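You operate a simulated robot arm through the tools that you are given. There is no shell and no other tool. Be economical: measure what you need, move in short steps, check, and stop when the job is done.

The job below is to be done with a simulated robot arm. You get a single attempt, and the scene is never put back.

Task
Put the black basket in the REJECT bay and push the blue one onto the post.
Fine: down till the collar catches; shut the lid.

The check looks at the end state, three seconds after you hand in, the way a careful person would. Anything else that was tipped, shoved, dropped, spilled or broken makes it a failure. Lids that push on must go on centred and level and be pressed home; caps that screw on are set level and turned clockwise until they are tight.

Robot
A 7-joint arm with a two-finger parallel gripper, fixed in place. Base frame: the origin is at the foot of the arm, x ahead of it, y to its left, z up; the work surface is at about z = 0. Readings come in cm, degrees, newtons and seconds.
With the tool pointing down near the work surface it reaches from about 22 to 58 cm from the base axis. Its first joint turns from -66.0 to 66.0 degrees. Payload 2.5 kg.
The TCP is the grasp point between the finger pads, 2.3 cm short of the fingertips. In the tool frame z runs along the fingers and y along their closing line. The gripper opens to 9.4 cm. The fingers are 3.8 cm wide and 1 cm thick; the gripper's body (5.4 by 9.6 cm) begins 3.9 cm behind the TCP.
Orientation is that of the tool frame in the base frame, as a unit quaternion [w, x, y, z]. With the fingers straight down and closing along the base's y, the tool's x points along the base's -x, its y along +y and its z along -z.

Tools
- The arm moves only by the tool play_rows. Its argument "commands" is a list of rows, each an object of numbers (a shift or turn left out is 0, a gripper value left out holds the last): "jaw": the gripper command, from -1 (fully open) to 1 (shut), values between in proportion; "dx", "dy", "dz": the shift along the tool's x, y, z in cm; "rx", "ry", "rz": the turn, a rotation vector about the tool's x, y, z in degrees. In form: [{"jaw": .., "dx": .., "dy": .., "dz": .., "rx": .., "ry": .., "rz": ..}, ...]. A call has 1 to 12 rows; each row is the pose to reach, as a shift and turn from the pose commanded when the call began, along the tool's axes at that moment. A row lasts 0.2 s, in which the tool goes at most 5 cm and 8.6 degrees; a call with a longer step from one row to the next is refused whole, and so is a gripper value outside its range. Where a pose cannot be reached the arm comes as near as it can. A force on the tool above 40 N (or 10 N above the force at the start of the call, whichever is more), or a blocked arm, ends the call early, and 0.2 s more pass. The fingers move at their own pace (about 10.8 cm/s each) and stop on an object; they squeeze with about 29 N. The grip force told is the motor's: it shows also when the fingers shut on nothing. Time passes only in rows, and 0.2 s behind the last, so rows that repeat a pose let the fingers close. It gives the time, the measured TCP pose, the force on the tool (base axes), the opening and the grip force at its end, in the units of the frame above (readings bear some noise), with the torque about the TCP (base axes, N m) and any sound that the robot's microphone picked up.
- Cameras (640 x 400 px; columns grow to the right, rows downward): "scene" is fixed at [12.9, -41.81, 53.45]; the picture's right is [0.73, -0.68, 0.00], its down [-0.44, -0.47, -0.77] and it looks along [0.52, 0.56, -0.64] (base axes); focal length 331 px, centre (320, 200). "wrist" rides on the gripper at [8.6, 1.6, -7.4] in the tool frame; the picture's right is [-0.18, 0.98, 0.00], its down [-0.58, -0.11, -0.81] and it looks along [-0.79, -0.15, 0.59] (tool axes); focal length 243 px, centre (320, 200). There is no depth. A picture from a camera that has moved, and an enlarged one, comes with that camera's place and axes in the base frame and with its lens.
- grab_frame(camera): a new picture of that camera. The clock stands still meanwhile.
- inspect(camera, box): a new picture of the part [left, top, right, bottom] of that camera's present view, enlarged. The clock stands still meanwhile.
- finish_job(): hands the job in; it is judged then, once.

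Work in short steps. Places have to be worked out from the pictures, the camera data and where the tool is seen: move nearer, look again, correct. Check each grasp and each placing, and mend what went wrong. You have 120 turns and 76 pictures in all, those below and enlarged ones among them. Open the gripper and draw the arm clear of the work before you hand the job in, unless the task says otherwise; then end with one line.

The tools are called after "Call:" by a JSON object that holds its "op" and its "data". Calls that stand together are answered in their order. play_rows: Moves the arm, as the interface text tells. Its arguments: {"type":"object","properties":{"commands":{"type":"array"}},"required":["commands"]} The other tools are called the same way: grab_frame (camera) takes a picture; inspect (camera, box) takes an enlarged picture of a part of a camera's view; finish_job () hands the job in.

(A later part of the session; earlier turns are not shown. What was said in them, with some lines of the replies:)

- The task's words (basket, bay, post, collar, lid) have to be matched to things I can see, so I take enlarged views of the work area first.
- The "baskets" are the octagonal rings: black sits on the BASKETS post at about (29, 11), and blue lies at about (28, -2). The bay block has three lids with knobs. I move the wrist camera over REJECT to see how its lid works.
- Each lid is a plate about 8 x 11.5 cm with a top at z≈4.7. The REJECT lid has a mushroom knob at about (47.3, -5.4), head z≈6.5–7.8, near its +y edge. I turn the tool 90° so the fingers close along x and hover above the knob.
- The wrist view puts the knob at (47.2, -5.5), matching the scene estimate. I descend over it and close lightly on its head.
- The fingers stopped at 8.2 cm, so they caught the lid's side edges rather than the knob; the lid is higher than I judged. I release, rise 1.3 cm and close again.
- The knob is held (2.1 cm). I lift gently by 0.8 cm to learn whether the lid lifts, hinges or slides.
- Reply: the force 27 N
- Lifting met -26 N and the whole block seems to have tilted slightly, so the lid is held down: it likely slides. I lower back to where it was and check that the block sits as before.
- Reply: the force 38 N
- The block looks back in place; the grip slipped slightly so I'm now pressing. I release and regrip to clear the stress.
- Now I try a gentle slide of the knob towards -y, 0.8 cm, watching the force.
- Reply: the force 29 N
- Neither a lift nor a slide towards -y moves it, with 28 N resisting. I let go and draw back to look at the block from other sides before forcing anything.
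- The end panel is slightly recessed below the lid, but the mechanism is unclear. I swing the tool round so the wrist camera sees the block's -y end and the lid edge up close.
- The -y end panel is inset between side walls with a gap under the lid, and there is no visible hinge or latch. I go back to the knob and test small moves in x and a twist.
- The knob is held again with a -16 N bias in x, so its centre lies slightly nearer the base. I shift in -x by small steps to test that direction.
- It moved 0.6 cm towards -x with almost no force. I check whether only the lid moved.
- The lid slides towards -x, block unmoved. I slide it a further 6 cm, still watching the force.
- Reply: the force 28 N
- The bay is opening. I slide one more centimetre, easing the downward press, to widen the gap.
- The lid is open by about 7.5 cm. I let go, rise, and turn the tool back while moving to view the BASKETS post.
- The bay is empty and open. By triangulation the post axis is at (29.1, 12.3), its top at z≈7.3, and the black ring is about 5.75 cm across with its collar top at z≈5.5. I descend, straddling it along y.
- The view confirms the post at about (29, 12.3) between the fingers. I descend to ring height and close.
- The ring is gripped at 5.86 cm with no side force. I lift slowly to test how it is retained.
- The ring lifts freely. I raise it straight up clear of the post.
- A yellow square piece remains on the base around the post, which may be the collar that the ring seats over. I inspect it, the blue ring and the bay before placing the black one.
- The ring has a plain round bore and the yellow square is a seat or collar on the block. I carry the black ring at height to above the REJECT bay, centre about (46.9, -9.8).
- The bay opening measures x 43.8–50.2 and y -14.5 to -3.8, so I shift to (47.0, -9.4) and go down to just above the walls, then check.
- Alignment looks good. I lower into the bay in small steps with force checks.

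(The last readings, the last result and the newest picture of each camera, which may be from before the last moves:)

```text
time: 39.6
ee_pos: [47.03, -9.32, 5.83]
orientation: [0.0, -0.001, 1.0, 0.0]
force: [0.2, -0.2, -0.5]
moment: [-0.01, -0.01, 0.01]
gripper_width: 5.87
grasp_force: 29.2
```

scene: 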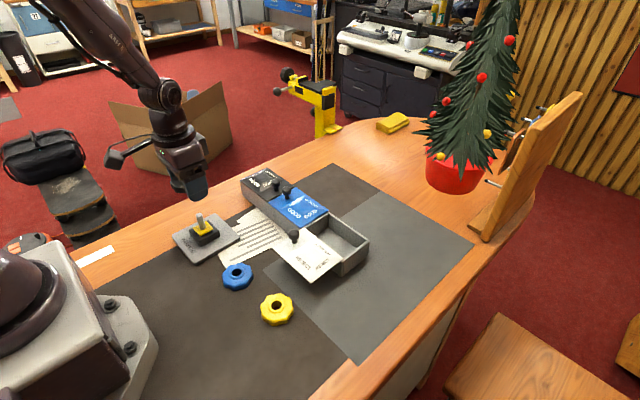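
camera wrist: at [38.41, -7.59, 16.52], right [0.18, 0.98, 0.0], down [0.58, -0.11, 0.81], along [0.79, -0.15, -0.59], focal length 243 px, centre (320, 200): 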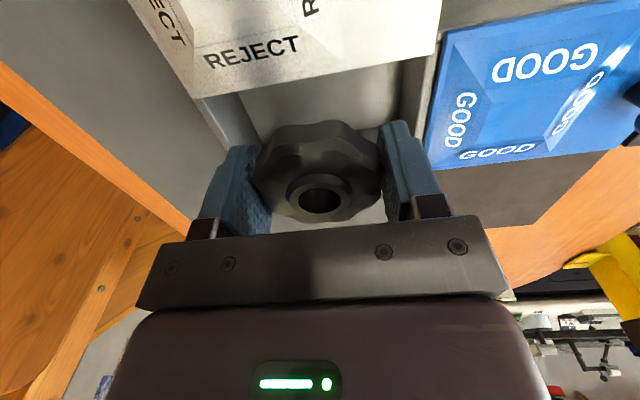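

Call:
{"op": "inspect", "data": {"camera": "scene", "box": [260, 160, 390, 280]}}

Call:
{"op": "play_rows", "data": {"commands": [{"dz": 0.6}, {"dz": 1.2}, {"dz": 1.7}, {"dz": 1.7}]}}

```text
3.33 times, centred on (325, 220) of scene
camera zoom: at [12.9, -41.81, 53.45], right [0.73, -0.68, 0.0], down [-0.44, -0.47, -0.77], along [0.52, 0.56, -0.64], focal length 1103 px, centre (303, 133)
```

zoom: 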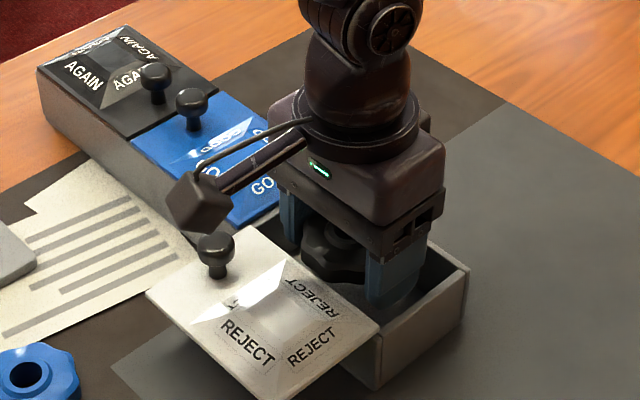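

```text
time: 40.6
ee_pos: [47.15, -9.4, 4.07]
orientation: [0.001, 0.0, 1.0, 0.0]
force: [0.2, 0.4, -0.1]
moment: [-0.04, 0.01, 0.02]
gripper_width: 5.87
grasp_force: 29.4
```

No contact yet. I lower a little more, then release with a limited opening so the fingers do not touch the walls.

Call:
{"op": "play_rows", "data": {"commands": [{"dz": 0.3}, {"dz": 0.6}, {"dz": 0.6}]}}

Call:
{"op": "inspect", "data": {"camera": "scene", "box": [260, 160, 390, 280]}}

```text
time: 41.4
ee_pos: [47.1, -9.25, 3.43]
orientation: [0.0, 0.0, 1.0, 0.0]
force: [0.0, -0.9, -0.6]
moment: [-0.02, -0.05, 0.04]
gripper_width: 5.88
grasp_force: 29.1
```

```text
3.33 times, centred on (325, 220) of scene
camera zoom: at [12.9, -41.81, 53.45], right [0.73, -0.68, 0.0], down [-0.44, -0.47, -0.77], along [0.52, 0.56, -0.64], focal length 1103 px, centre (303, 133)
```

zoom: 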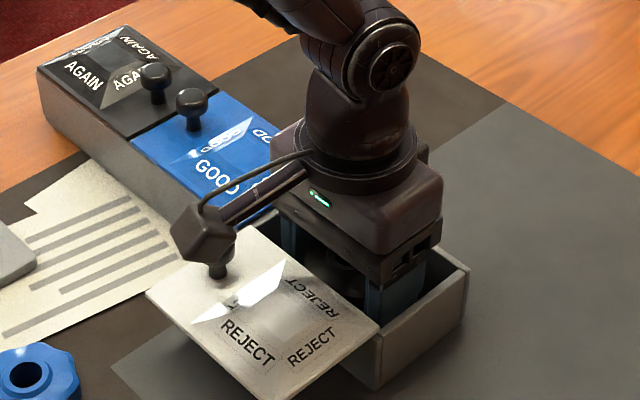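

I release here with a small opening (about 6.8 cm) and rise.

Call:
{"op": "play_rows", "data": {"commands": [{"jaw": -0.3}, {"jaw": -0.42}, {"jaw": -0.42}, {"dz": -2}, {"dz": -5}, {"dz": -8}, {"dz": -11}, {"dz": -11}]}}

Call:
{"op": "grab_frame", "data": {"camera": "wrist"}}

Call:
{"op": "inspect", "data": {"camera": "scene", "box": [260, 160, 390, 280]}}

```text
time: 43.2
ee_pos: [46.99, -9.39, 14.56]
orientation: [0.0, 0.001, 1.0, 0.0]
force: [0.4, 0.4, 0.2]
moment: [0.01, 0.0, 0.02]
gripper_width: 6.65
grasp_force: 0.0
```

```text
30 pictures are left
camera wrist: at [38.43, -7.66, 22.09], right [0.18, 0.98, 0.0], down [0.58, -0.11, 0.81], along [0.79, -0.15, -0.59], focal length 243 px, centre (320, 200)
```

wrist: 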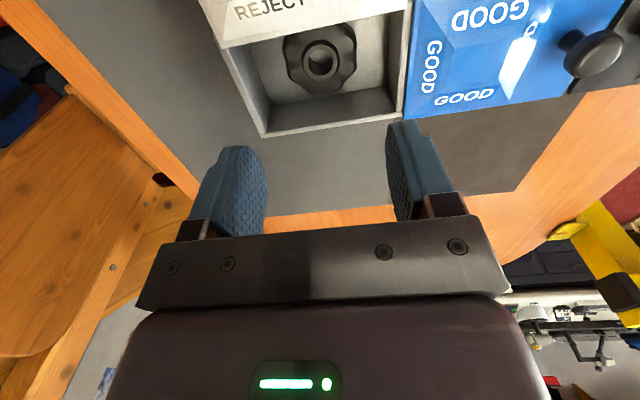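

```text
3.33 times, centred on (325, 220) of scene
camera zoom: at [12.9, -41.81, 53.45], right [0.73, -0.68, 0.0], down [-0.44, -0.47, -0.77], along [0.52, 0.56, -0.64], focal length 1103 px, centre (303, 133)
```

zoom: 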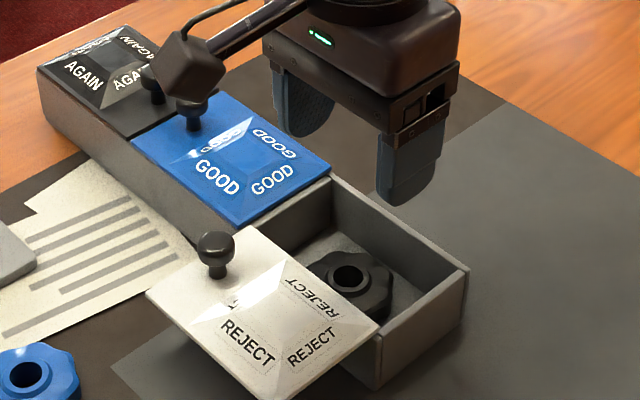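

The black ring lies flat in the REJECT bay. Next I shut the lid: over to the knob at (39.65, -5.65), down, and grip.

Call:
{"op": "play_rows", "data": {"commands": [{"jaw": -0.1, "dx": 3.7, "dy": 1.9}, {"dx": 7.3, "dy": 3.75}, {"dx": 7.3, "dy": 3.75}, {"dx": 7.3, "dy": 3.75, "dz": 3}, {"dx": 7.3, "dy": 3.75, "dz": 5.6}, {"dx": 7.3, "dy": 3.75, "dz": 5.6}, {"jaw": 0.4, "dx": 7.3, "dy": 3.75, "dz": 5.6}, {"jaw": 0.8, "dx": 7.3, "dy": 3.75, "dz": 5.6}, {"jaw": 0.8, "dx": 7.3, "dy": 3.75, "dz": 5.6}]}}

```text
time: 45.2
ee_pos: [39.74, -5.66, 8.89]
orientation: [0.0, 0.0, 1.0, 0.0]
force: [0.4, -1.2, 0.0]
moment: [-0.03, -0.18, 0.02]
gripper_width: 2.12
grasp_force: 29.1
```

The knob is held. I slide the lid +x towards closed.

Call:
{"op": "play_rows", "data": {"commands": [{"dx": -0.6}, {"dx": -1.2}, {"dx": -1.9}, {"dx": -2.6}, {"dx": -3.3}, {"dx": -4}, {"dx": -4.7}, {"dx": -5.4}, {"dx": -6.1}, {"dx": -6.7}, {"dx": -7.2}, {"dx": -7.2}]}}

Call:
{"op": "play_rows", "data": {"commands": [{"dx": -0.2}, {"dx": -0.4}, {"dx": -0.6}, {"dx": -0.6}]}}

Call:
{"op": "inspect", "data": {"camera": "scene", "box": [260, 170, 390, 280]}}

```text
time: 47.8
ee_pos: [47.09, -5.57, 8.84]
orientation: [0.002, -0.001, 1.0, 0.0]
force: [-0.7, 0.1, 22.1]
moment: [-0.02, 0.28, -0.01]
gripper_width: 2.15
grasp_force: 29.1
```

```text
time: 48.8
ee_pos: [47.39, -5.66, 8.75]
orientation: [-0.005, 0.0, 1.0, 0.001]
force: [-22.7, 3.0, 17.2]
moment: [0.03, 0.22, 0.02]
gripper_width: 2.14
grasp_force: 28.8
```

```text
3.64 times, centred on (325, 225) of scene
camera zoom: at [12.89, -41.81, 53.45], right [0.73, -0.68, 0.0], down [-0.44, -0.47, -0.77], along [0.52, 0.56, -0.64], focal length 1203 px, centre (302, 109)
```

zoom: 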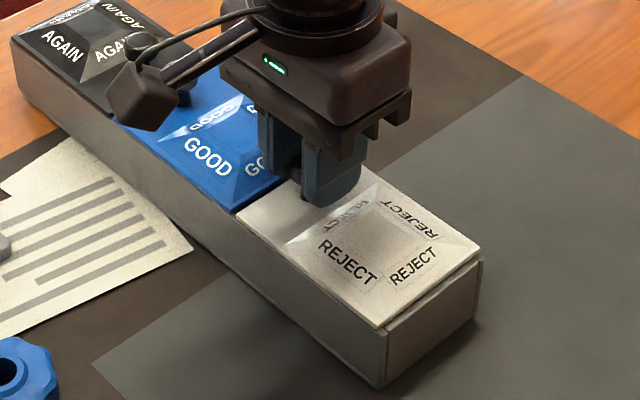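

The lid meets its stop and sits flush, with the block unmoved. I release, rise and go to view the blue ring.

Call:
{"op": "play_rows", "data": {"commands": [{"dx": 0.3}, {"jaw": 0.3, "dx": 0.3}, {"jaw": 0.0, "dx": 0.3}, {"jaw": 0, "dx": 0.3, "dz": -3}, {"jaw": -1, "dx": 0.3, "dz": -7}, {"dx": 4, "dz": -9}, {"dx": 8, "dy": 1, "dz": -9}, {"dx": 12, "dy": 2, "dz": -9}, {"dx": 16, "dy": 2.7, "dz": -9}, {"dx": 18.4, "dy": 3.2, "dz": -9}, {"dx": 18.4, "dy": 3.2, "dz": -9}]}}

Call:
{"op": "grab_frame", "data": {"camera": "wrist"}}

Call:
{"op": "inspect", "data": {"camera": "scene", "box": [210, 140, 390, 290]}}

```text
time: 51.2
ee_pos: [29.02, -2.64, 17.78]
orientation: [0.0, 0.0, 1.0, 0.0]
force: [-0.1, 0.5, -0.4]
moment: [0.02, 0.01, 0.0]
gripper_width: 9.39
grasp_force: 0.0
```

```text
27 pictures are left
camera wrist: at [20.51, -0.86, 25.33], right [0.18, 0.98, 0.0], down [0.58, -0.11, 0.81], along [0.79, -0.15, -0.59], focal length 243 px, centre (320, 200)
```

wrist: 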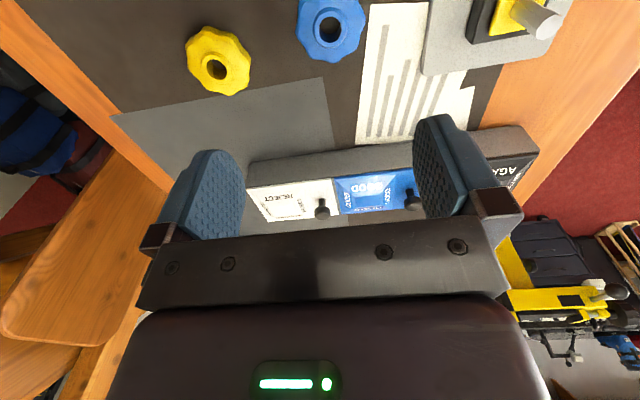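

```text
2.67 times, centred on (300, 215) of scene
camera zoom: at [12.9, -41.81, 53.45], right [0.73, -0.68, 0.0], down [-0.44, -0.47, -0.77], along [0.52, 0.56, -0.64], focal length 882 px, centre (373, 160)
```

zoom: 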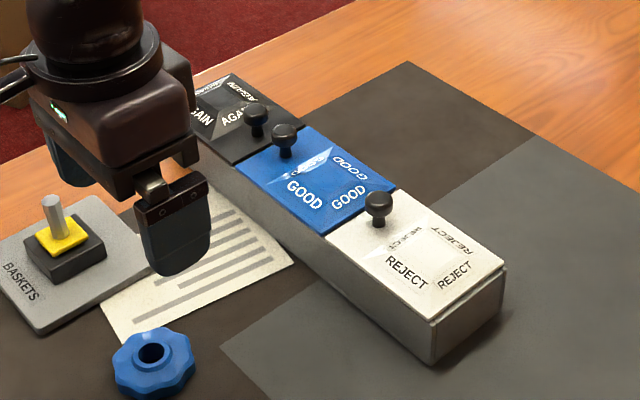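

The blue ring is at about (28.2, -1.75) with its top at z≈2.2. I descend towards it in two stages.

Call:
{"op": "play_rows", "data": {"commands": [{"dx": 0.8, "dy": 0.9, "dz": 4}, {"dx": 0.8, "dy": 0.9, "dz": 8}, {"dx": 0.8, "dy": 0.9, "dz": 10}, {"dx": 0.8, "dy": 0.9, "dz": 10}]}}

Call:
{"op": "grab_frame", "data": {"camera": "wrist"}}

```text
time: 52.2
ee_pos: [28.43, -1.58, 7.73]
orientation: [0.0, 0.0, 1.0, 0.001]
force: [-0.1, -0.4, 0.4]
moment: [0.0, 0.01, 0.02]
gripper_width: 9.4
grasp_force: 0.2
```

```text
25 pictures are left
camera wrist: at [19.79, 0.05, 15.35], right [0.18, 0.98, 0.0], down [0.58, -0.11, 0.81], along [0.79, -0.15, -0.59], focal length 243 px, centre (320, 200)
```

wrist: 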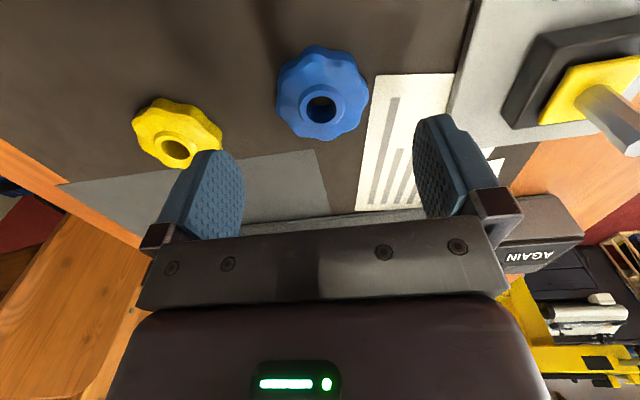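

The refined centre is (28.2, -1.55). I descend to tip height about 0.4 cm above the table and close on it.

Call:
{"op": "play_rows", "data": {"commands": [{"dx": 0.2, "dz": 2}, {"dx": 0.2, "dz": 4}, {"dx": 0.2, "dz": 4.9}, {"dx": 0.2, "dz": 4.9}, {"jaw": 0, "dx": 0.2, "dz": 4.9}, {"jaw": 0.6, "dx": 0.2, "dz": 4.9}, {"jaw": 0.6, "dx": 0.2, "dz": 4.9}]}}

Call:
{"op": "play_rows", "data": {"commands": [{"dz": -2}, {"dz": -6}, {"dz": -10}, {"dz": -13}, {"dz": -13}]}}

Call:
{"op": "grab_frame", "data": {"camera": "wrist"}}

```text
time: 53.8
ee_pos: [28.2, -1.46, 2.96]
orientation: [-0.001, 0.0, 1.0, 0.0]
force: [0.0, 0.4, 0.6]
moment: [0.0, -0.04, 0.0]
gripper_width: 5.82
grasp_force: 29.1
```

```text
time: 55.0
ee_pos: [28.25, -1.38, 15.96]
orientation: [-0.001, 0.0, 1.0, 0.001]
force: [0.2, 0.4, 0.0]
moment: [-0.02, -0.02, 0.0]
gripper_width: 5.82
grasp_force: 29.2
```

```text
24 pictures are left
camera wrist: at [19.59, 0.21, 23.51], right [0.18, 0.98, 0.0], down [0.58, -0.11, 0.81], along [0.79, -0.15, -0.59], focal length 243 px, centre (320, 200)
```

wrist: 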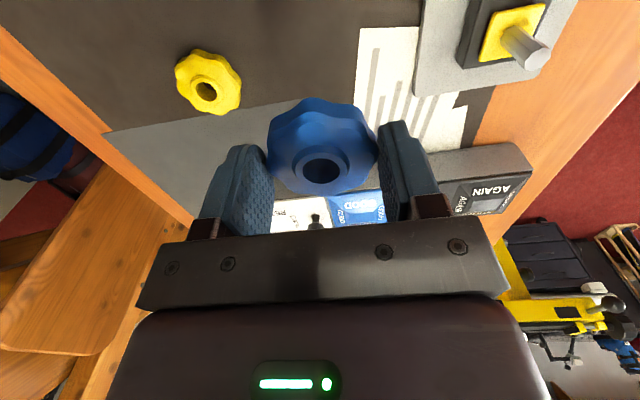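

The blue ring is held level, its centre within about 0.15 cm of the TCP. I carry it over the post and check alignment.

Call:
{"op": "play_rows", "data": {"commands": [{"dx": -0.3, "dy": 4.5}, {"dx": -0.7, "dy": 9}, {"dx": -0.7, "dy": 13.6}, {"dx": -0.7, "dy": 13.6}, {"dx": -0.7, "dy": 13.6, "dz": 2.5}, {"dx": -0.7, "dy": 13.6, "dz": 4.5}, {"dx": -0.7, "dy": 13.6, "dz": 4.5}]}}

Call:
{"op": "grab_frame", "data": {"camera": "wrist"}}

Call:
{"op": "inspect", "data": {"camera": "scene", "box": [165, 170, 255, 260]}}

```text
time: 56.6
ee_pos: [28.86, 12.1, 11.44]
orientation: [0.0, 0.0, 1.0, 0.0]
force: [0.0, 0.7, -0.9]
moment: [-0.01, 0.0, 0.03]
gripper_width: 5.81
grasp_force: 29.2
```

```text
23 pictures are left
camera wrist: at [20.32, 13.66, 18.95], right [0.18, 0.98, 0.0], down [0.58, -0.11, 0.81], along [0.79, -0.15, -0.59], focal length 243 px, centre (320, 200)
```

wrist: 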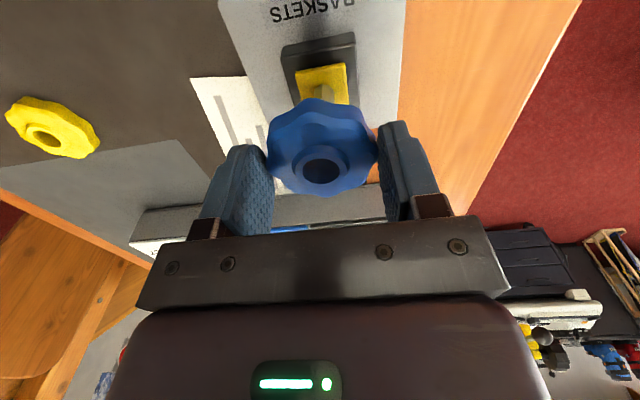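

```text
4.44 times, centred on (210, 215) of scene
camera zoom: at [12.9, -41.81, 53.45], right [0.73, -0.68, 0.0], down [-0.44, -0.47, -0.77], along [0.52, 0.56, -0.64], focal length 1471 px, centre (809, 133)
```

zoom: 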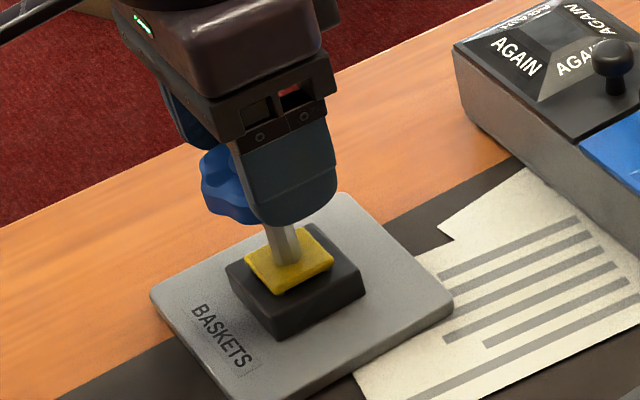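

The ring's bottom is about 1.2 cm above the post tip, and my post axis estimate (28.95, 12.25) agrees with the TCP. I lower gently so any mismatch shows as force.

Call:
{"op": "play_rows", "data": {"commands": [{"dz": 0.6}, {"dz": 1.0}, {"dz": 1.3}, {"dz": 1.6}, {"dz": 1.9}, {"dz": 1.9}]}}

Call:
{"op": "inspect", "data": {"camera": "wrist", "box": [240, 50, 400, 220]}}

Call:
{"op": "inspect", "data": {"camera": "scene", "box": [165, 170, 255, 260]}}

```text
time: 58.0
ee_pos: [28.95, 12.16, 9.54]
orientation: [0.0, 0.0, 1.0, 0.0]
force: [0.0, -0.5, -0.1]
moment: [-0.01, 0.04, -0.03]
gripper_width: 5.83
grasp_force: 29.1
```

```text
2.35 times, centred on (320, 135) of wrist
camera zoom: at [20.3, 13.75, 17.05], right [0.18, 0.98, 0.0], down [0.58, -0.11, 0.81], along [0.79, -0.15, -0.59], focal length 571 px, centre (320, 353)
```

zoom: 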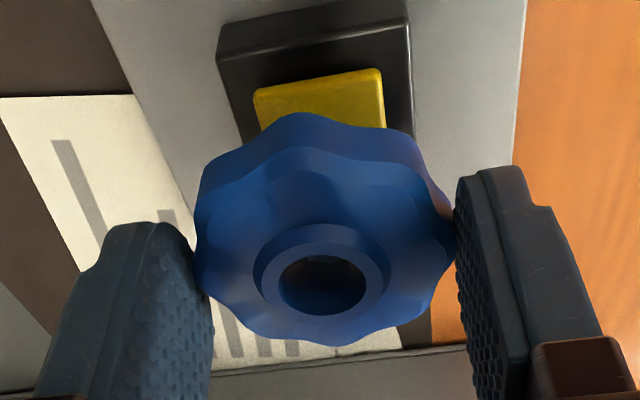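

```text
4.44 times, centred on (210, 215) of scene
camera zoom: at [12.9, -41.81, 53.45], right [0.73, -0.68, 0.0], down [-0.44, -0.47, -0.77], along [0.52, 0.56, -0.64], focal length 1471 px, centre (809, 133)
```

zoom: 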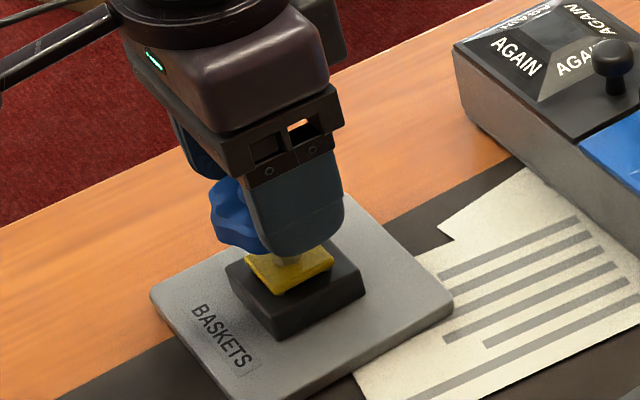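

No contact force, so the post has likely entered the bore. I continue down in small steps towards the seat, expected near TCP z≈6.3.

Call:
{"op": "play_rows", "data": {"commands": [{"dz": 0.4}, {"dz": 0.8}, {"dz": 1.2}, {"dz": 1.6}, {"dz": 1.6}]}}

Call:
{"op": "inspect", "data": {"camera": "wrist", "box": [240, 50, 400, 220]}}

```text
time: 59.2
ee_pos: [29.01, 12.1, 7.96]
orientation: [0.0, 0.0, 1.0, 0.0]
force: [-0.5, 0.5, -0.8]
moment: [0.0, 0.02, -0.02]
gripper_width: 5.81
grasp_force: 28.5
```

```text
2.35 times, centred on (320, 135) of wrist
camera zoom: at [20.25, 13.76, 15.46], right [0.18, 0.98, 0.0], down [0.58, -0.11, 0.81], along [0.79, -0.15, -0.59], focal length 571 px, centre (320, 353)
```

zoom: 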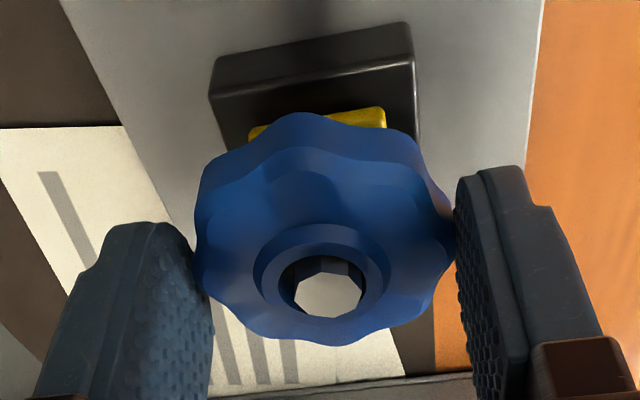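

The post is in the bore, only slightly towards +y. I shift +0.1 cm in y and continue down until contact.

Call:
{"op": "play_rows", "data": {"commands": [{"dy": 0.1, "dz": 0.3}, {"dy": 0.1, "dz": 0.6}, {"dy": 0.1, "dz": 0.9}, {"dy": 0.1, "dz": 1.2}, {"dy": 0.1, "dz": 1.5}, {"dy": 0.1, "dz": 1.7}, {"dy": 0.1, "dz": 1.7}]}}

Call:
{"op": "inspect", "data": {"camera": "scene", "box": [165, 170, 255, 260]}}

```text
time: 60.8
ee_pos: [28.9, 12.19, 6.19]
orientation: [0.0, 0.001, 1.0, 0.0]
force: [-5.4, -1.4, 22.3]
moment: [0.04, 0.08, -0.06]
gripper_width: 5.81
grasp_force: 29.3
```

```text
4.44 times, centred on (210, 215) of scene
camera zoom: at [12.89, -41.81, 53.45], right [0.73, -0.68, 0.0], down [-0.44, -0.47, -0.77], along [0.52, 0.56, -0.64], focal length 1471 px, centre (809, 133)
```

zoom: 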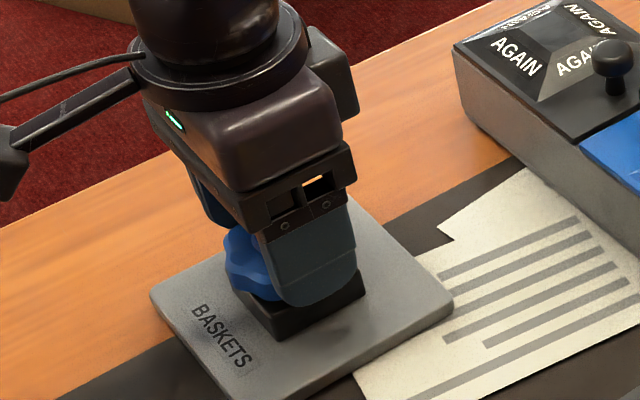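

It is in contact at z 6.19 with 22 N. I press a bit further, listening for the catch.

Call:
{"op": "play_rows", "data": {"commands": [{"dz": 0.15}, {"dz": 0.3}, {"dz": 0.3}]}}

```text
time: 61.6
ee_pos: [28.92, 12.11, 6.07]
orientation: [0.001, 0.0, 1.0, 0.001]
force: [-1.5, 1.2, 21.0]
moment: [-0.07, 0.01, -0.01]
gripper_width: 5.84
grasp_force: 29.1
```

Call:
{"op": "play_rows", "data": {"commands": [{"dz": 0.15}, {"dz": 0.3}, {"dz": 0.45}, {"dz": 0.45}]}}

Call:
{"op": "inspect", "data": {"camera": "wrist", "box": [240, 50, 400, 220]}}

Call:
{"op": "inspect", "data": {"camera": "scene", "box": [165, 170, 255, 260]}}

```text
time: 62.6
ee_pos: [28.99, 12.3, 5.44]
orientation: [0.002, 0.0, 1.0, 0.001]
force: [5.0, 2.0, 26.0]
moment: [0.03, -0.13, -0.02]
gripper_width: 5.85
grasp_force: 28.7
```

```text
2.35 times, centred on (320, 135) of wrist
camera zoom: at [20.29, 13.88, 13.04], right [0.18, 0.98, 0.0], down [0.58, -0.11, 0.81], along [0.79, -0.15, -0.59], focal length 571 px, centre (320, 353)
```

zoom: 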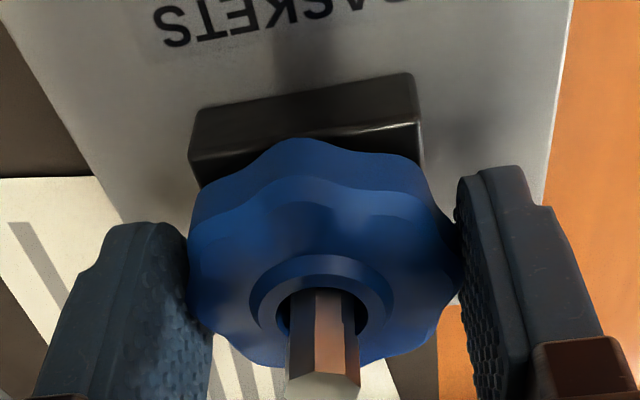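

```text
4.44 times, centred on (210, 215) of scene
camera zoom: at [12.89, -41.81, 53.45], right [0.73, -0.68, 0.0], down [-0.44, -0.47, -0.77], along [0.52, 0.56, -0.64], focal length 1471 px, centre (809, 133)
```

zoom: 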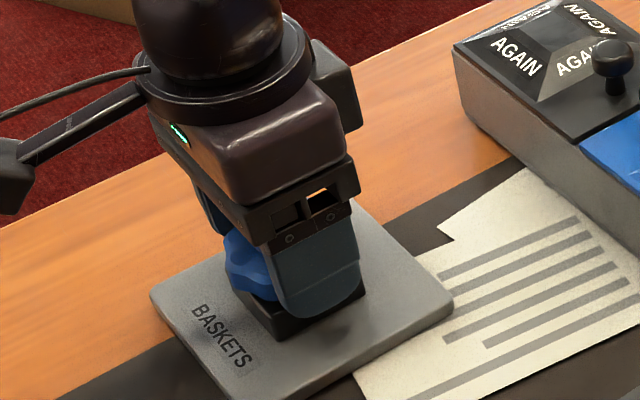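

The grip is slipping down the ring at 26 N rather than pressing it further, and no sound came. I release, rise and inspect how it sits.

Call:
{"op": "play_rows", "data": {"commands": [{"jaw": 0, "dz": -0.2}, {"jaw": -0.6, "dz": -0.2}, {"jaw": -0.6, "dz": -0.2}, {"dz": -3}, {"dz": -6}, {"dz": -9}, {"dz": -9}]}}

Call:
{"op": "inspect", "data": {"camera": "scene", "box": [165, 200, 245, 265]}}

Call:
{"op": "inspect", "data": {"camera": "wrist", "box": [240, 0, 400, 140]}}

```text
time: 64.2
ee_pos: [28.97, 12.28, 14.55]
orientation: [0.0, 0.0, 1.0, 0.0]
force: [-0.4, 0.5, 0.2]
moment: [0.0, 0.0, 0.01]
gripper_width: 7.53
grasp_force: 0.1
```

```text
6.15 times, centred on (205, 232) of scene
camera zoom: at [12.9, -41.81, 53.45], right [0.73, -0.68, 0.0], down [-0.44, -0.47, -0.77], along [0.52, 0.56, -0.64], focal length 2036 px, centre (1028, 0)
```

zoom: 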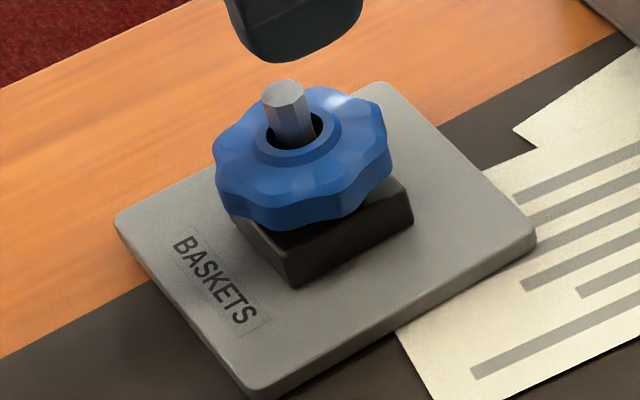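

```text
2.86 times, centred on (320, 70) of wrist
camera zoom: at [20.31, 13.93, 22.13], right [0.18, 0.98, 0.0], down [0.58, -0.11, 0.81], along [0.79, -0.15, -0.59], focal length 693 px, centre (320, 571)
```

zoom: 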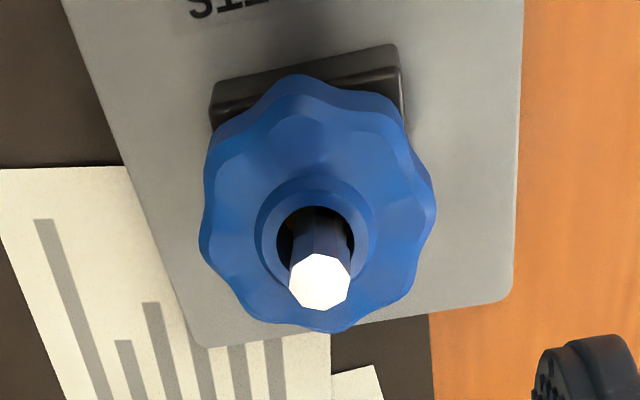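

The ring sits at the height the black one had, loose on the yellow collar, and a gap to the block is visible, so it is not yet caught. I set the fingers 2.2 cm apart to straddle the post and press on the ring's top.

Call:
{"op": "play_rows", "data": {"commands": [{"jaw": 0.52}, {"jaw": 0.52}, {"jaw": 0.52, "dz": 2}, {"dz": 4}, {"dz": 5.5}, {"dz": 6}, {"dz": 6}]}}

Call:
{"op": "inspect", "data": {"camera": "scene", "box": [165, 180, 255, 260]}}

Call:
{"op": "inspect", "data": {"camera": "wrist", "box": [240, 50, 400, 220]}}

```text
time: 65.8
ee_pos: [29.01, 12.12, 8.49]
orientation: [0.0, 0.0, 1.0, -0.001]
force: [0.1, 0.3, -0.1]
moment: [0.0, 0.0, -0.02]
gripper_width: 2.25
grasp_force: 0.0
```

```text
5.00 times, centred on (210, 220) of scene
camera zoom: at [12.9, -41.81, 53.45], right [0.73, -0.68, 0.0], down [-0.44, -0.47, -0.77], along [0.52, 0.56, -0.64], focal length 1654 px, centre (870, 100)
```

zoom: 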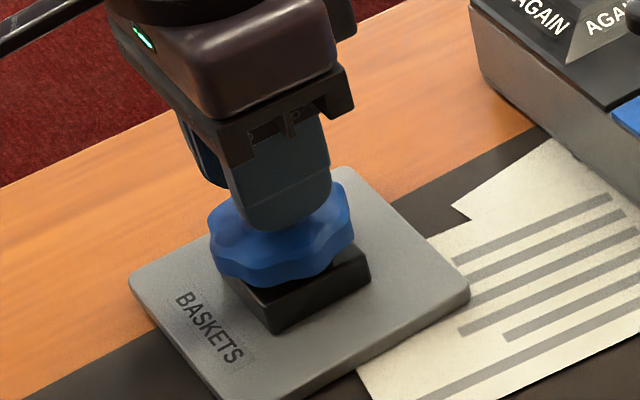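

```text
2.35 times, centred on (320, 135) of wrist
camera zoom: at [20.41, 13.85, 16.03], right [0.18, 0.98, 0.0], down [0.58, -0.11, 0.81], along [0.79, -0.15, -0.59], focal length 571 px, centre (320, 353)
```

zoom: 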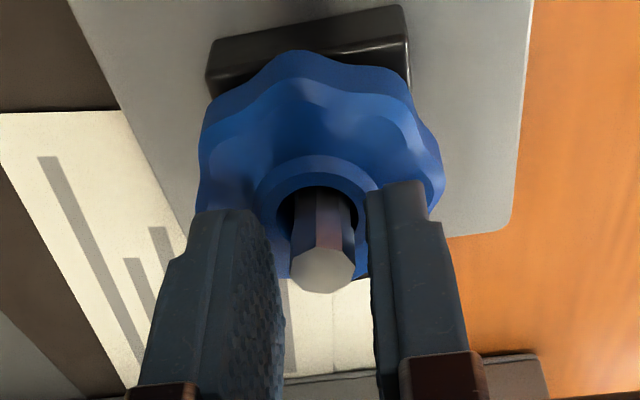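

The fingers straddle the post evenly just above the collar. I press down in small steps.

Call:
{"op": "play_rows", "data": {"commands": [{"dz": 0.3}, {"dz": 0.6}, {"dz": 0.8}, {"dz": 1.0}, {"dz": 1.2}, {"dz": 1.3}, {"dz": 1.3}]}}

```text
time: 66.7
ee_pos: [28.96, 12.23, 7.81]
orientation: [0.0, 0.0, 1.0, 0.0]
force: [-5.2, -0.8, 19.4]
moment: [-0.1, 0.17, -0.01]
gripper_width: 2.27
grasp_force: 0.0
stopped in row 4: the force on the tool passed its limit at 45 N (the readings are from after the stop); the commanded pose is now the measured one
```

Contact is at z 7.81; the stop was a brief 45 N peak. I press on in finer steps.

Call:
{"op": "play_rows", "data": {"commands": [{"dz": 0.05}, {"dz": 0.1}, {"dz": 0.15}, {"dz": 0.2}, {"dz": 0.25}, {"dz": 0.3}, {"dz": 0.35}, {"dz": 0.4}, {"dz": 0.45}, {"dz": 0.5}]}}

```text
time: 67.3
ee_pos: [29.06, 12.1, 7.93]
orientation: [0.0, 0.0, 1.0, 0.0]
force: [-6.0, -2.2, 19.7]
moment: [-0.1, 0.12, 0.01]
gripper_width: 2.28
grasp_force: 0.0
stopped in row 2: the force on the tool passed its limit at 42 N (the readings are from after the stop); the commanded pose is now the measured one
```

The ring met 42 N without moving. I build up the force quasi-statically in tiny steps so that the start-of-call force carries the limit up.

Call:
{"op": "play_rows", "data": {"commands": [{"dz": 0.03}, {"dz": 0.06}, {"dz": 0.06}, {"dz": 0.06}]}}

```text
time: 68.3
ee_pos: [28.91, 12.18, 7.68]
orientation: [-0.001, -0.001, 1.0, -0.001]
force: [-6.0, -7.7, 37.5]
moment: [-0.31, 0.16, -0.01]
gripper_width: 2.26
grasp_force: 0.2
```

Call:
{"op": "play_rows", "data": {"commands": [{"dz": 0.02}, {"dz": 0.03}, {"dz": 0.03}, {"dz": 0.03}]}}

Call:
{"op": "inspect", "data": {"camera": "scene", "box": [165, 180, 255, 260]}}

```text
time: 69.3
ee_pos: [29.07, 12.24, 7.78]
orientation: [0.001, 0.001, 1.0, 0.0]
force: [-1.5, -6.9, 38.3]
moment: [-0.32, 0.09, 0.0]
gripper_width: 2.26
grasp_force: 0.2
```

```text
5.00 times, centred on (210, 220) of scene
camera zoom: at [12.89, -41.82, 53.45], right [0.73, -0.68, 0.0], down [-0.44, -0.47, -0.77], along [0.52, 0.56, -0.64], focal length 1654 px, centre (870, 100)
```

zoom: 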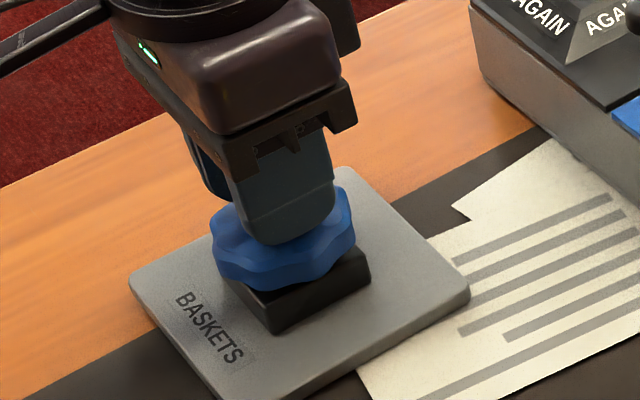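

At 38 N nothing moves and no sound came; it may already be caught, or be keyed. I rise, regrip the ring as I had the black one, and give a gentle tug to find out.

Call:
{"op": "play_rows", "data": {"commands": [{"dz": -0.5}, {"dz": -2}, {"jaw": -0.6, "dz": -4}, {"jaw": -0.6, "dz": -4}, {"jaw": -0.6, "dz": -2}, {"dz": 0.5}, {"dz": 2.0}, {"dz": 2.2}, {"jaw": 0, "dz": 2.2}, {"jaw": 0.6, "dz": 2.2}, {"jaw": 0.6, "dz": 2.2}]}}

Call:
{"op": "play_rows", "data": {"commands": [{"dz": -0.1}, {"dz": -0.2}, {"dz": -0.3}, {"dz": -0.3}]}}

```text
time: 71.7
ee_pos: [29.09, 11.96, 5.47]
orientation: [-0.001, 0.0, 1.0, -0.001]
force: [0.0, -0.7, -0.5]
moment: [-0.04, -0.02, -0.05]
gripper_width: 5.89
grasp_force: 28.9
```

```text
time: 72.7
ee_pos: [29.07, 12.01, 5.73]
orientation: [-0.001, 0.0, 1.0, 0.001]
force: [-0.5, 0.0, 0.6]
moment: [-0.01, -0.04, 0.02]
gripper_width: 5.87
grasp_force: 28.9
```

The ring lifts freely, so it is not caught, and the off-centre moment suggests my press was tilted. The yellow piece itself looked tilted, so I lift the ring clear and look at that piece closely.

Call:
{"op": "play_rows", "data": {"commands": [{"dz": -1}, {"dz": -2}, {"dz": -4}, {"dz": -8}, {"dz": -11}, {"dz": -11}]}}

Call:
{"op": "inspect", "data": {"camera": "wrist", "box": [260, 0, 380, 110]}}

Call:
{"op": "inspect", "data": {"camera": "scene", "box": [180, 205, 235, 250]}}

```text
time: 74.1
ee_pos: [28.95, 11.96, 16.86]
orientation: [0.0, 0.0, 1.0, -0.001]
force: [0.1, -0.5, 0.6]
moment: [0.0, -0.03, 0.01]
gripper_width: 5.84
grasp_force: 29.3
```

```text
3.64 times, centred on (320, 55) of wrist
camera zoom: at [20.42, 13.8, 24.41], right [0.18, 0.98, 0.0], down [0.58, -0.11, 0.8], along [0.79, -0.15, -0.59], focal length 882 px, centre (320, 727)
```

zoom: 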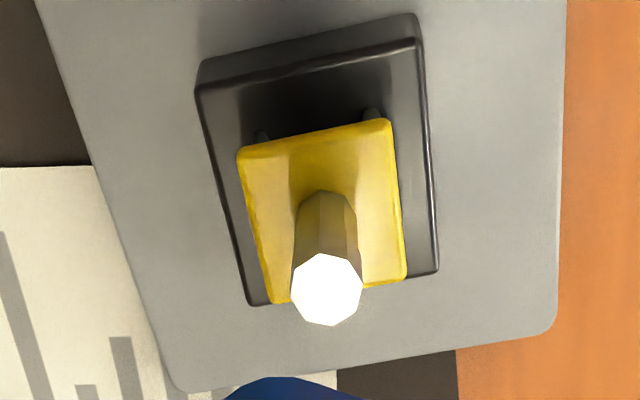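

```text
8.89 times, centred on (208, 228) of scene
camera zoom: at [12.9, -41.81, 53.45], right [0.73, -0.68, 0.0], down [-0.44, -0.47, -0.77], along [0.52, 0.56, -0.64], focal length 2941 px, centre (1320, -44)
```

zoom: 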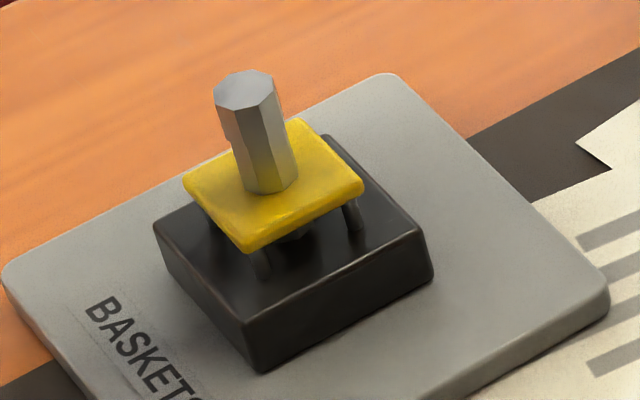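

Now the yellow plate stands raised on four legs, where before it was down. It is a press-down collar that my pressing had released (push-push), and it must be pushed down until it latches. I lower the blue ring over the post again, slowly.

Call:
{"op": "play_rows", "data": {"commands": [{"dy": 0.2, "dz": 3}, {"dy": 0.2, "dz": 5.5}, {"dy": 0.2, "dz": 6.5}, {"dy": 0.2, "dz": 7}, {"dy": 0.2, "dz": 7.5}, {"dy": 0.2, "dz": 8}, {"dy": 0.2, "dz": 8.5}, {"dy": 0.2, "dz": 9}, {"dy": 0.2, "dz": 9.4}, {"dy": 0.2, "dz": 9.4}]}}

```text
time: 76.3
ee_pos: [29.14, 12.32, 7.34]
orientation: [0.0, 0.0, 1.0, 0.0]
force: [5.9, -0.5, -0.2]
moment: [0.06, 0.0, 0.01]
gripper_width: 5.88
grasp_force: 29.2
```

The ring is on the post with a slight +x contact. I ease 0.1 cm in +x and continue down in small steps to feel the plate.

Call:
{"op": "play_rows", "data": {"commands": [{"dx": -0.1, "dz": 0.2}, {"dx": -0.1, "dz": 0.4}, {"dx": -0.1, "dz": 0.6}, {"dx": -0.1, "dz": 0.8}, {"dx": -0.1, "dz": 0.9}, {"dx": -0.1, "dz": 1.0}, {"dx": -0.1, "dz": 1.0}]}}

```text
time: 77.9
ee_pos: [29.08, 12.32, 6.31]
orientation: [-0.001, 0.0, 1.0, 0.001]
force: [0.1, 0.3, -1.0]
moment: [0.04, 0.02, 0.02]
gripper_width: 5.88
grasp_force: 29.0
```

Call:
{"op": "play_rows", "data": {"commands": [{"dz": 0.1}, {"dz": 0.2}, {"dz": 0.3}, {"dz": 0.4}, {"dz": 0.5}, {"dz": 0.6}, {"dz": 0.7}, {"dz": 0.7}]}}

```text
time: 79.7
ee_pos: [29.2, 12.4, 5.72]
orientation: [-0.001, 0.0, 1.0, -0.001]
force: [0.2, -0.4, 0.8]
moment: [0.01, 0.05, 0.04]
gripper_width: 5.84
grasp_force: 28.9
```

Call:
{"op": "play_rows", "data": {"commands": [{"dz": 0.1}, {"dz": 0.2}, {"dz": 0.3}, {"dz": 0.4}, {"dz": 0.5}, {"dz": 0.6}, {"dz": 0.6}]}}

```text
time: 81.3
ee_pos: [29.02, 12.31, 4.96]
orientation: [-0.001, 0.0, 1.0, 0.0]
force: [-1.3, 1.3, 3.7]
moment: [0.03, 0.09, 0.0]
gripper_width: 5.88
grasp_force: 28.9
```

The ring is now past its previous rest at 5.47 with only about 4 N, so the plate is being pushed down. I continue.

Call:
{"op": "play_rows", "data": {"commands": [{"dz": 0.1}, {"dz": 0.2}, {"dz": 0.3}, {"dz": 0.4}, {"dz": 0.5}, {"dz": 0.6}, {"dz": 0.6}]}}

```text
time: 82.9
ee_pos: [29.16, 12.34, 4.45]
orientation: [0.0, 0.0, 1.0, -0.001]
force: [-0.2, -3.6, 22.0]
moment: [-0.07, 0.11, -0.01]
gripper_width: 5.85
grasp_force: 29.1
```

The force rose to 22 N at z 4.45. I add a little more, then let go, rise and see whether the plate holds.

Call:
{"op": "play_rows", "data": {"commands": [{"dz": 0.1}, {"dz": 0.2}, {"dz": 0.25}, {"dz": 0.25}]}}

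Call:
{"op": "play_rows", "data": {"commands": [{"jaw": 0.0, "dz": -0.1}, {"jaw": -0.6, "dz": -0.1}, {"jaw": -0.6, "dz": -0.1}, {"dz": -3}, {"dz": -6}, {"dz": -9}, {"dz": -9}]}}

Call:
{"op": "inspect", "data": {"camera": "scene", "box": [165, 200, 245, 265]}}

```text
time: 83.9
ee_pos: [29.26, 12.4, 4.16]
orientation: [0.0, 0.0, 1.0, 0.0]
force: [5.1, -1.4, 16.8]
moment: [-0.07, 0.04, 0.01]
gripper_width: 5.85
grasp_force: 29.0
```

```text
time: 85.5
ee_pos: [29.15, 12.37, 13.34]
orientation: [0.0, 0.0, 1.0, 0.0]
force: [0.3, -0.2, -0.2]
moment: [0.02, 0.01, -0.03]
gripper_width: 7.55
grasp_force: 0.0
```

```text
6.15 times, centred on (205, 232) of scene
camera zoom: at [12.9, -41.81, 53.45], right [0.73, -0.68, 0.0], down [-0.44, -0.47, -0.77], along [0.52, 0.56, -0.64], focal length 2036 px, centre (1028, 0)
```

zoom: 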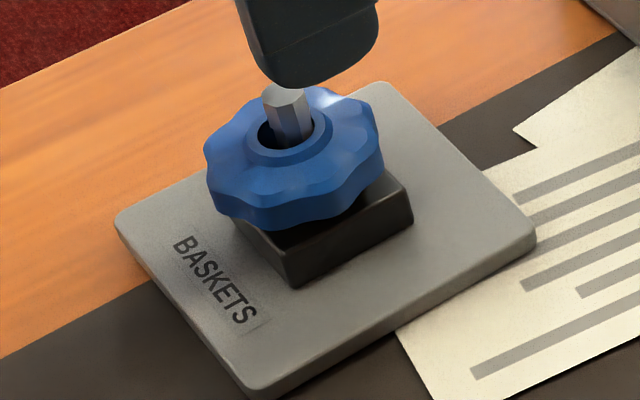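

The ring stays low after release, whereas the unlatched plate had held it about 0.8 cm higher, so the collar seems latched. I check level and seating from the wrist camera, plus a tighter scene view for the gap.

Call:
{"op": "inspect", "data": {"camera": "scene", "box": [185, 205, 230, 245]}}

Call:
{"op": "inspect", "data": {"camera": "wrist", "box": [240, 0, 400, 140]}}

```text
10.00 times, centred on (208, 225) of scene
camera zoom: at [12.9, -41.81, 53.45], right [0.73, -0.68, 0.0], down [-0.44, -0.47, -0.77], along [0.52, 0.56, -0.64], focal length 3309 px, centre (1445, -50)
```

zoom: 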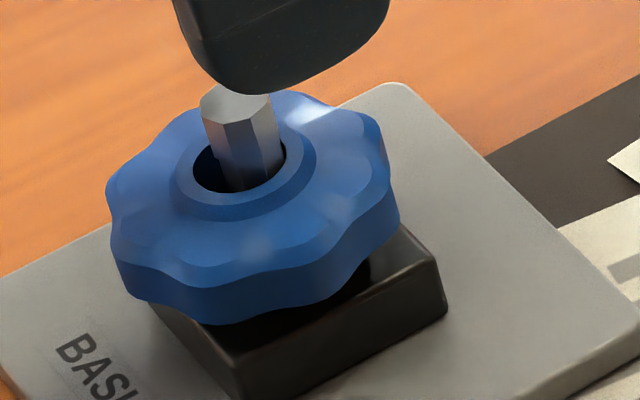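

```text
2.86 times, centred on (320, 70) of wrist
camera zoom: at [20.66, 14.12, 20.76], right [0.18, 0.98, 0.0], down [0.58, -0.11, 0.81], along [0.79, -0.15, -0.59], focal length 693 px, centre (320, 571)
```

zoom: 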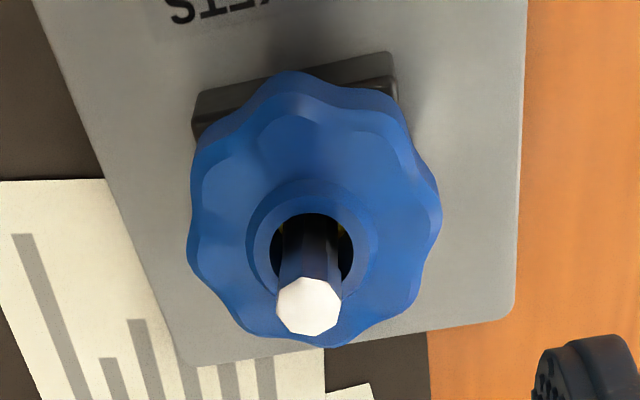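

The ring looks level and low. To be sure the collar is latched rather than just sprung, I touch the ring top lightly with the straddling fingertips and compare height and stiffness (earlier hard contact was at z≈7.8).

Call:
{"op": "play_rows", "data": {"commands": [{"jaw": 0.52, "dx": 0.1}, {"jaw": 0.52, "dx": 0.1}, {"dx": 0.1, "dz": 2}, {"dx": 0.1, "dz": 3.8}, {"dx": 0.1, "dz": 4.4}, {"dx": 0.1, "dz": 4.6}, {"dx": 0.1, "dz": 4.7}, {"dx": 0.1, "dz": 4.8}, {"dx": 0.1, "dz": 4.8}]}}

```text
time: 87.5
ee_pos: [29.12, 12.2, 8.41]
orientation: [-0.001, -0.001, 1.0, 0.0]
force: [-0.2, 0.6, 0.4]
moment: [0.03, 0.0, 0.01]
gripper_width: 2.24
grasp_force: 0.0
```

Call:
{"op": "play_rows", "data": {"commands": [{"dz": 0.1}, {"dz": 0.2}, {"dz": 0.3}, {"dz": 0.3}]}}

```text
time: 88.5
ee_pos: [29.11, 12.42, 8.07]
orientation: [-0.001, 0.0, 1.0, 0.0]
force: [0.2, 0.6, -0.7]
moment: [0.0, -0.01, 0.0]
gripper_width: 2.27
grasp_force: 0.0
```

There is no contact at 8.07, so the ring is not in the raised state. I go on in 0.05 steps.

Call:
{"op": "play_rows", "data": {"commands": [{"dz": 0.05}, {"dz": 0.1}, {"dz": 0.15}, {"dz": 0.15}]}}

```text
time: 89.5
ee_pos: [28.9, 12.31, 7.92]
orientation: [0.0, -0.001, 1.0, 0.0]
force: [-1.9, -0.1, 3.0]
moment: [0.03, 0.02, -0.01]
gripper_width: 2.23
grasp_force: 0.0
```

Call:
{"op": "play_rows", "data": {"commands": [{"dz": 0.04}, {"dz": 0.08}, {"dz": 0.08}]}}

```text
time: 90.3
ee_pos: [29.0, 12.42, 7.98]
orientation: [-0.001, 0.0, 1.0, 0.0]
force: [0.4, -2.2, 6.1]
moment: [-0.1, -0.01, -0.03]
gripper_width: 2.28
grasp_force: 0.1
```

Call:
{"op": "play_rows", "data": {"commands": [{"dz": 0.05}, {"dz": 0.1}, {"dz": 0.1}]}}

```text
time: 91.1
ee_pos: [28.94, 12.35, 7.79]
orientation: [0.0, 0.0, 1.0, 0.0]
force: [1.1, -0.3, 16.4]
moment: [-0.04, 0.01, 0.0]
gripper_width: 2.27
grasp_force: 0.1
```

The contact is level and stiff at 7.8–7.95, matching a seated collar. I lift off and confirm with a picture that the ring stays down; I will not press harder, since over 40 N seemed to release it before.

Call:
{"op": "play_rows", "data": {"commands": [{"dz": -0.1}, {"dz": -0.3}, {"dz": -1.5}, {"dz": -4}, {"dz": -8}, {"dz": -12}, {"dz": -12}, {"dz": -12}, {"dz": -12}]}}

Call:
{"op": "inspect", "data": {"camera": "scene", "box": [185, 205, 230, 245]}}

```text
time: 93.1
ee_pos: [28.96, 12.45, 19.76]
orientation: [-0.001, 0.0, 1.0, -0.001]
force: [0.3, 0.4, 0.2]
moment: [0.03, 0.0, -0.04]
gripper_width: 2.25
grasp_force: 0.1
```

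```text
10.00 times, centred on (208, 225) of scene
camera zoom: at [12.9, -41.81, 53.45], right [0.73, -0.68, 0.0], down [-0.44, -0.47, -0.77], along [0.52, 0.56, -0.64], focal length 3309 px, centre (1445, -50)
```

zoom: 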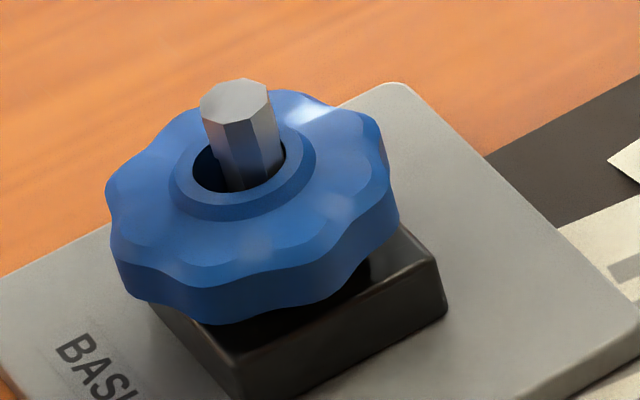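

The ring stays put: level, low and unchanged after the touch. I open the gripper, draw the arm clear and take one last overall look.

Call:
{"op": "play_rows", "data": {"commands": [{"jaw": -1, "dz": -3}, {"jaw": -1, "dx": -4, "dz": -6}, {"dx": -6, "dy": 2, "dz": -8}, {"dx": -6, "dy": 2, "dz": -8}]}}

Call:
{"op": "grab_frame", "data": {"camera": "scene"}}

Call:
{"op": "inspect", "data": {"camera": "scene", "box": [165, 160, 385, 330]}}

```text
time: 94.1
ee_pos: [34.84, 14.5, 27.7]
orientation: [-0.001, 0.0, 1.0, -0.001]
force: [-1.0, 0.3, 0.1]
moment: [0.0, 0.01, -0.03]
gripper_width: 9.4
grasp_force: 0.0
```

```text
4 pictures are left
```

scene: 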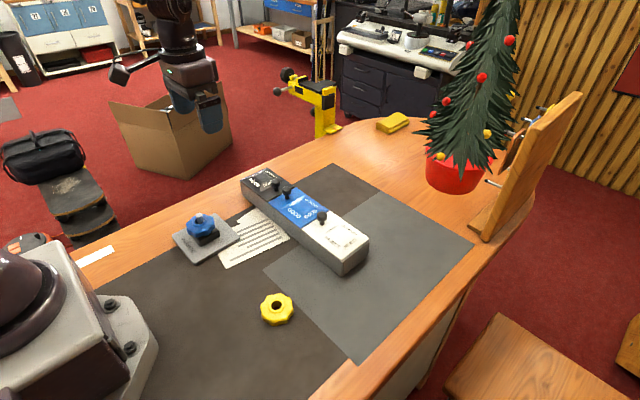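

```text
2.35 times, centred on (275, 245) of scene
camera zoom: at [12.9, -41.81, 53.45], right [0.73, -0.68, 0.0], down [-0.44, -0.47, -0.77], along [0.52, 0.56, -0.64], focal length 779 px, centre (426, 94)
```

zoom: 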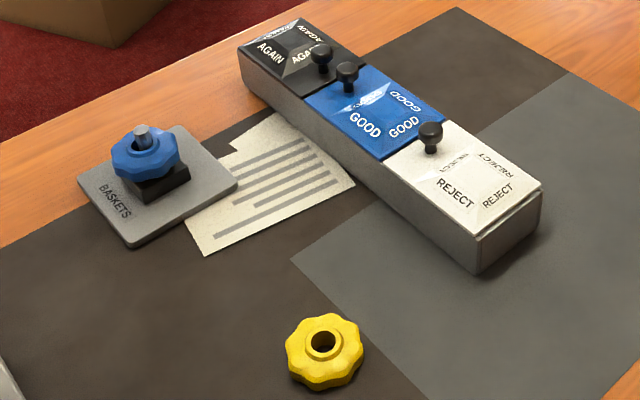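

The lid is shut flush, the blue ring is down on the post, and the yellow ring and the rest look undisturbed. I hand in.

Call:
{"op": "finish_job", "data": {}}

```text
The job is handed in.
```

The black basket is in the REJECT bay with its lid slid shut, and the blue basket is down on the post and stays there. I never heard the collar click, so I judged the catch only from the ring staying low and feeling firm under a light press.
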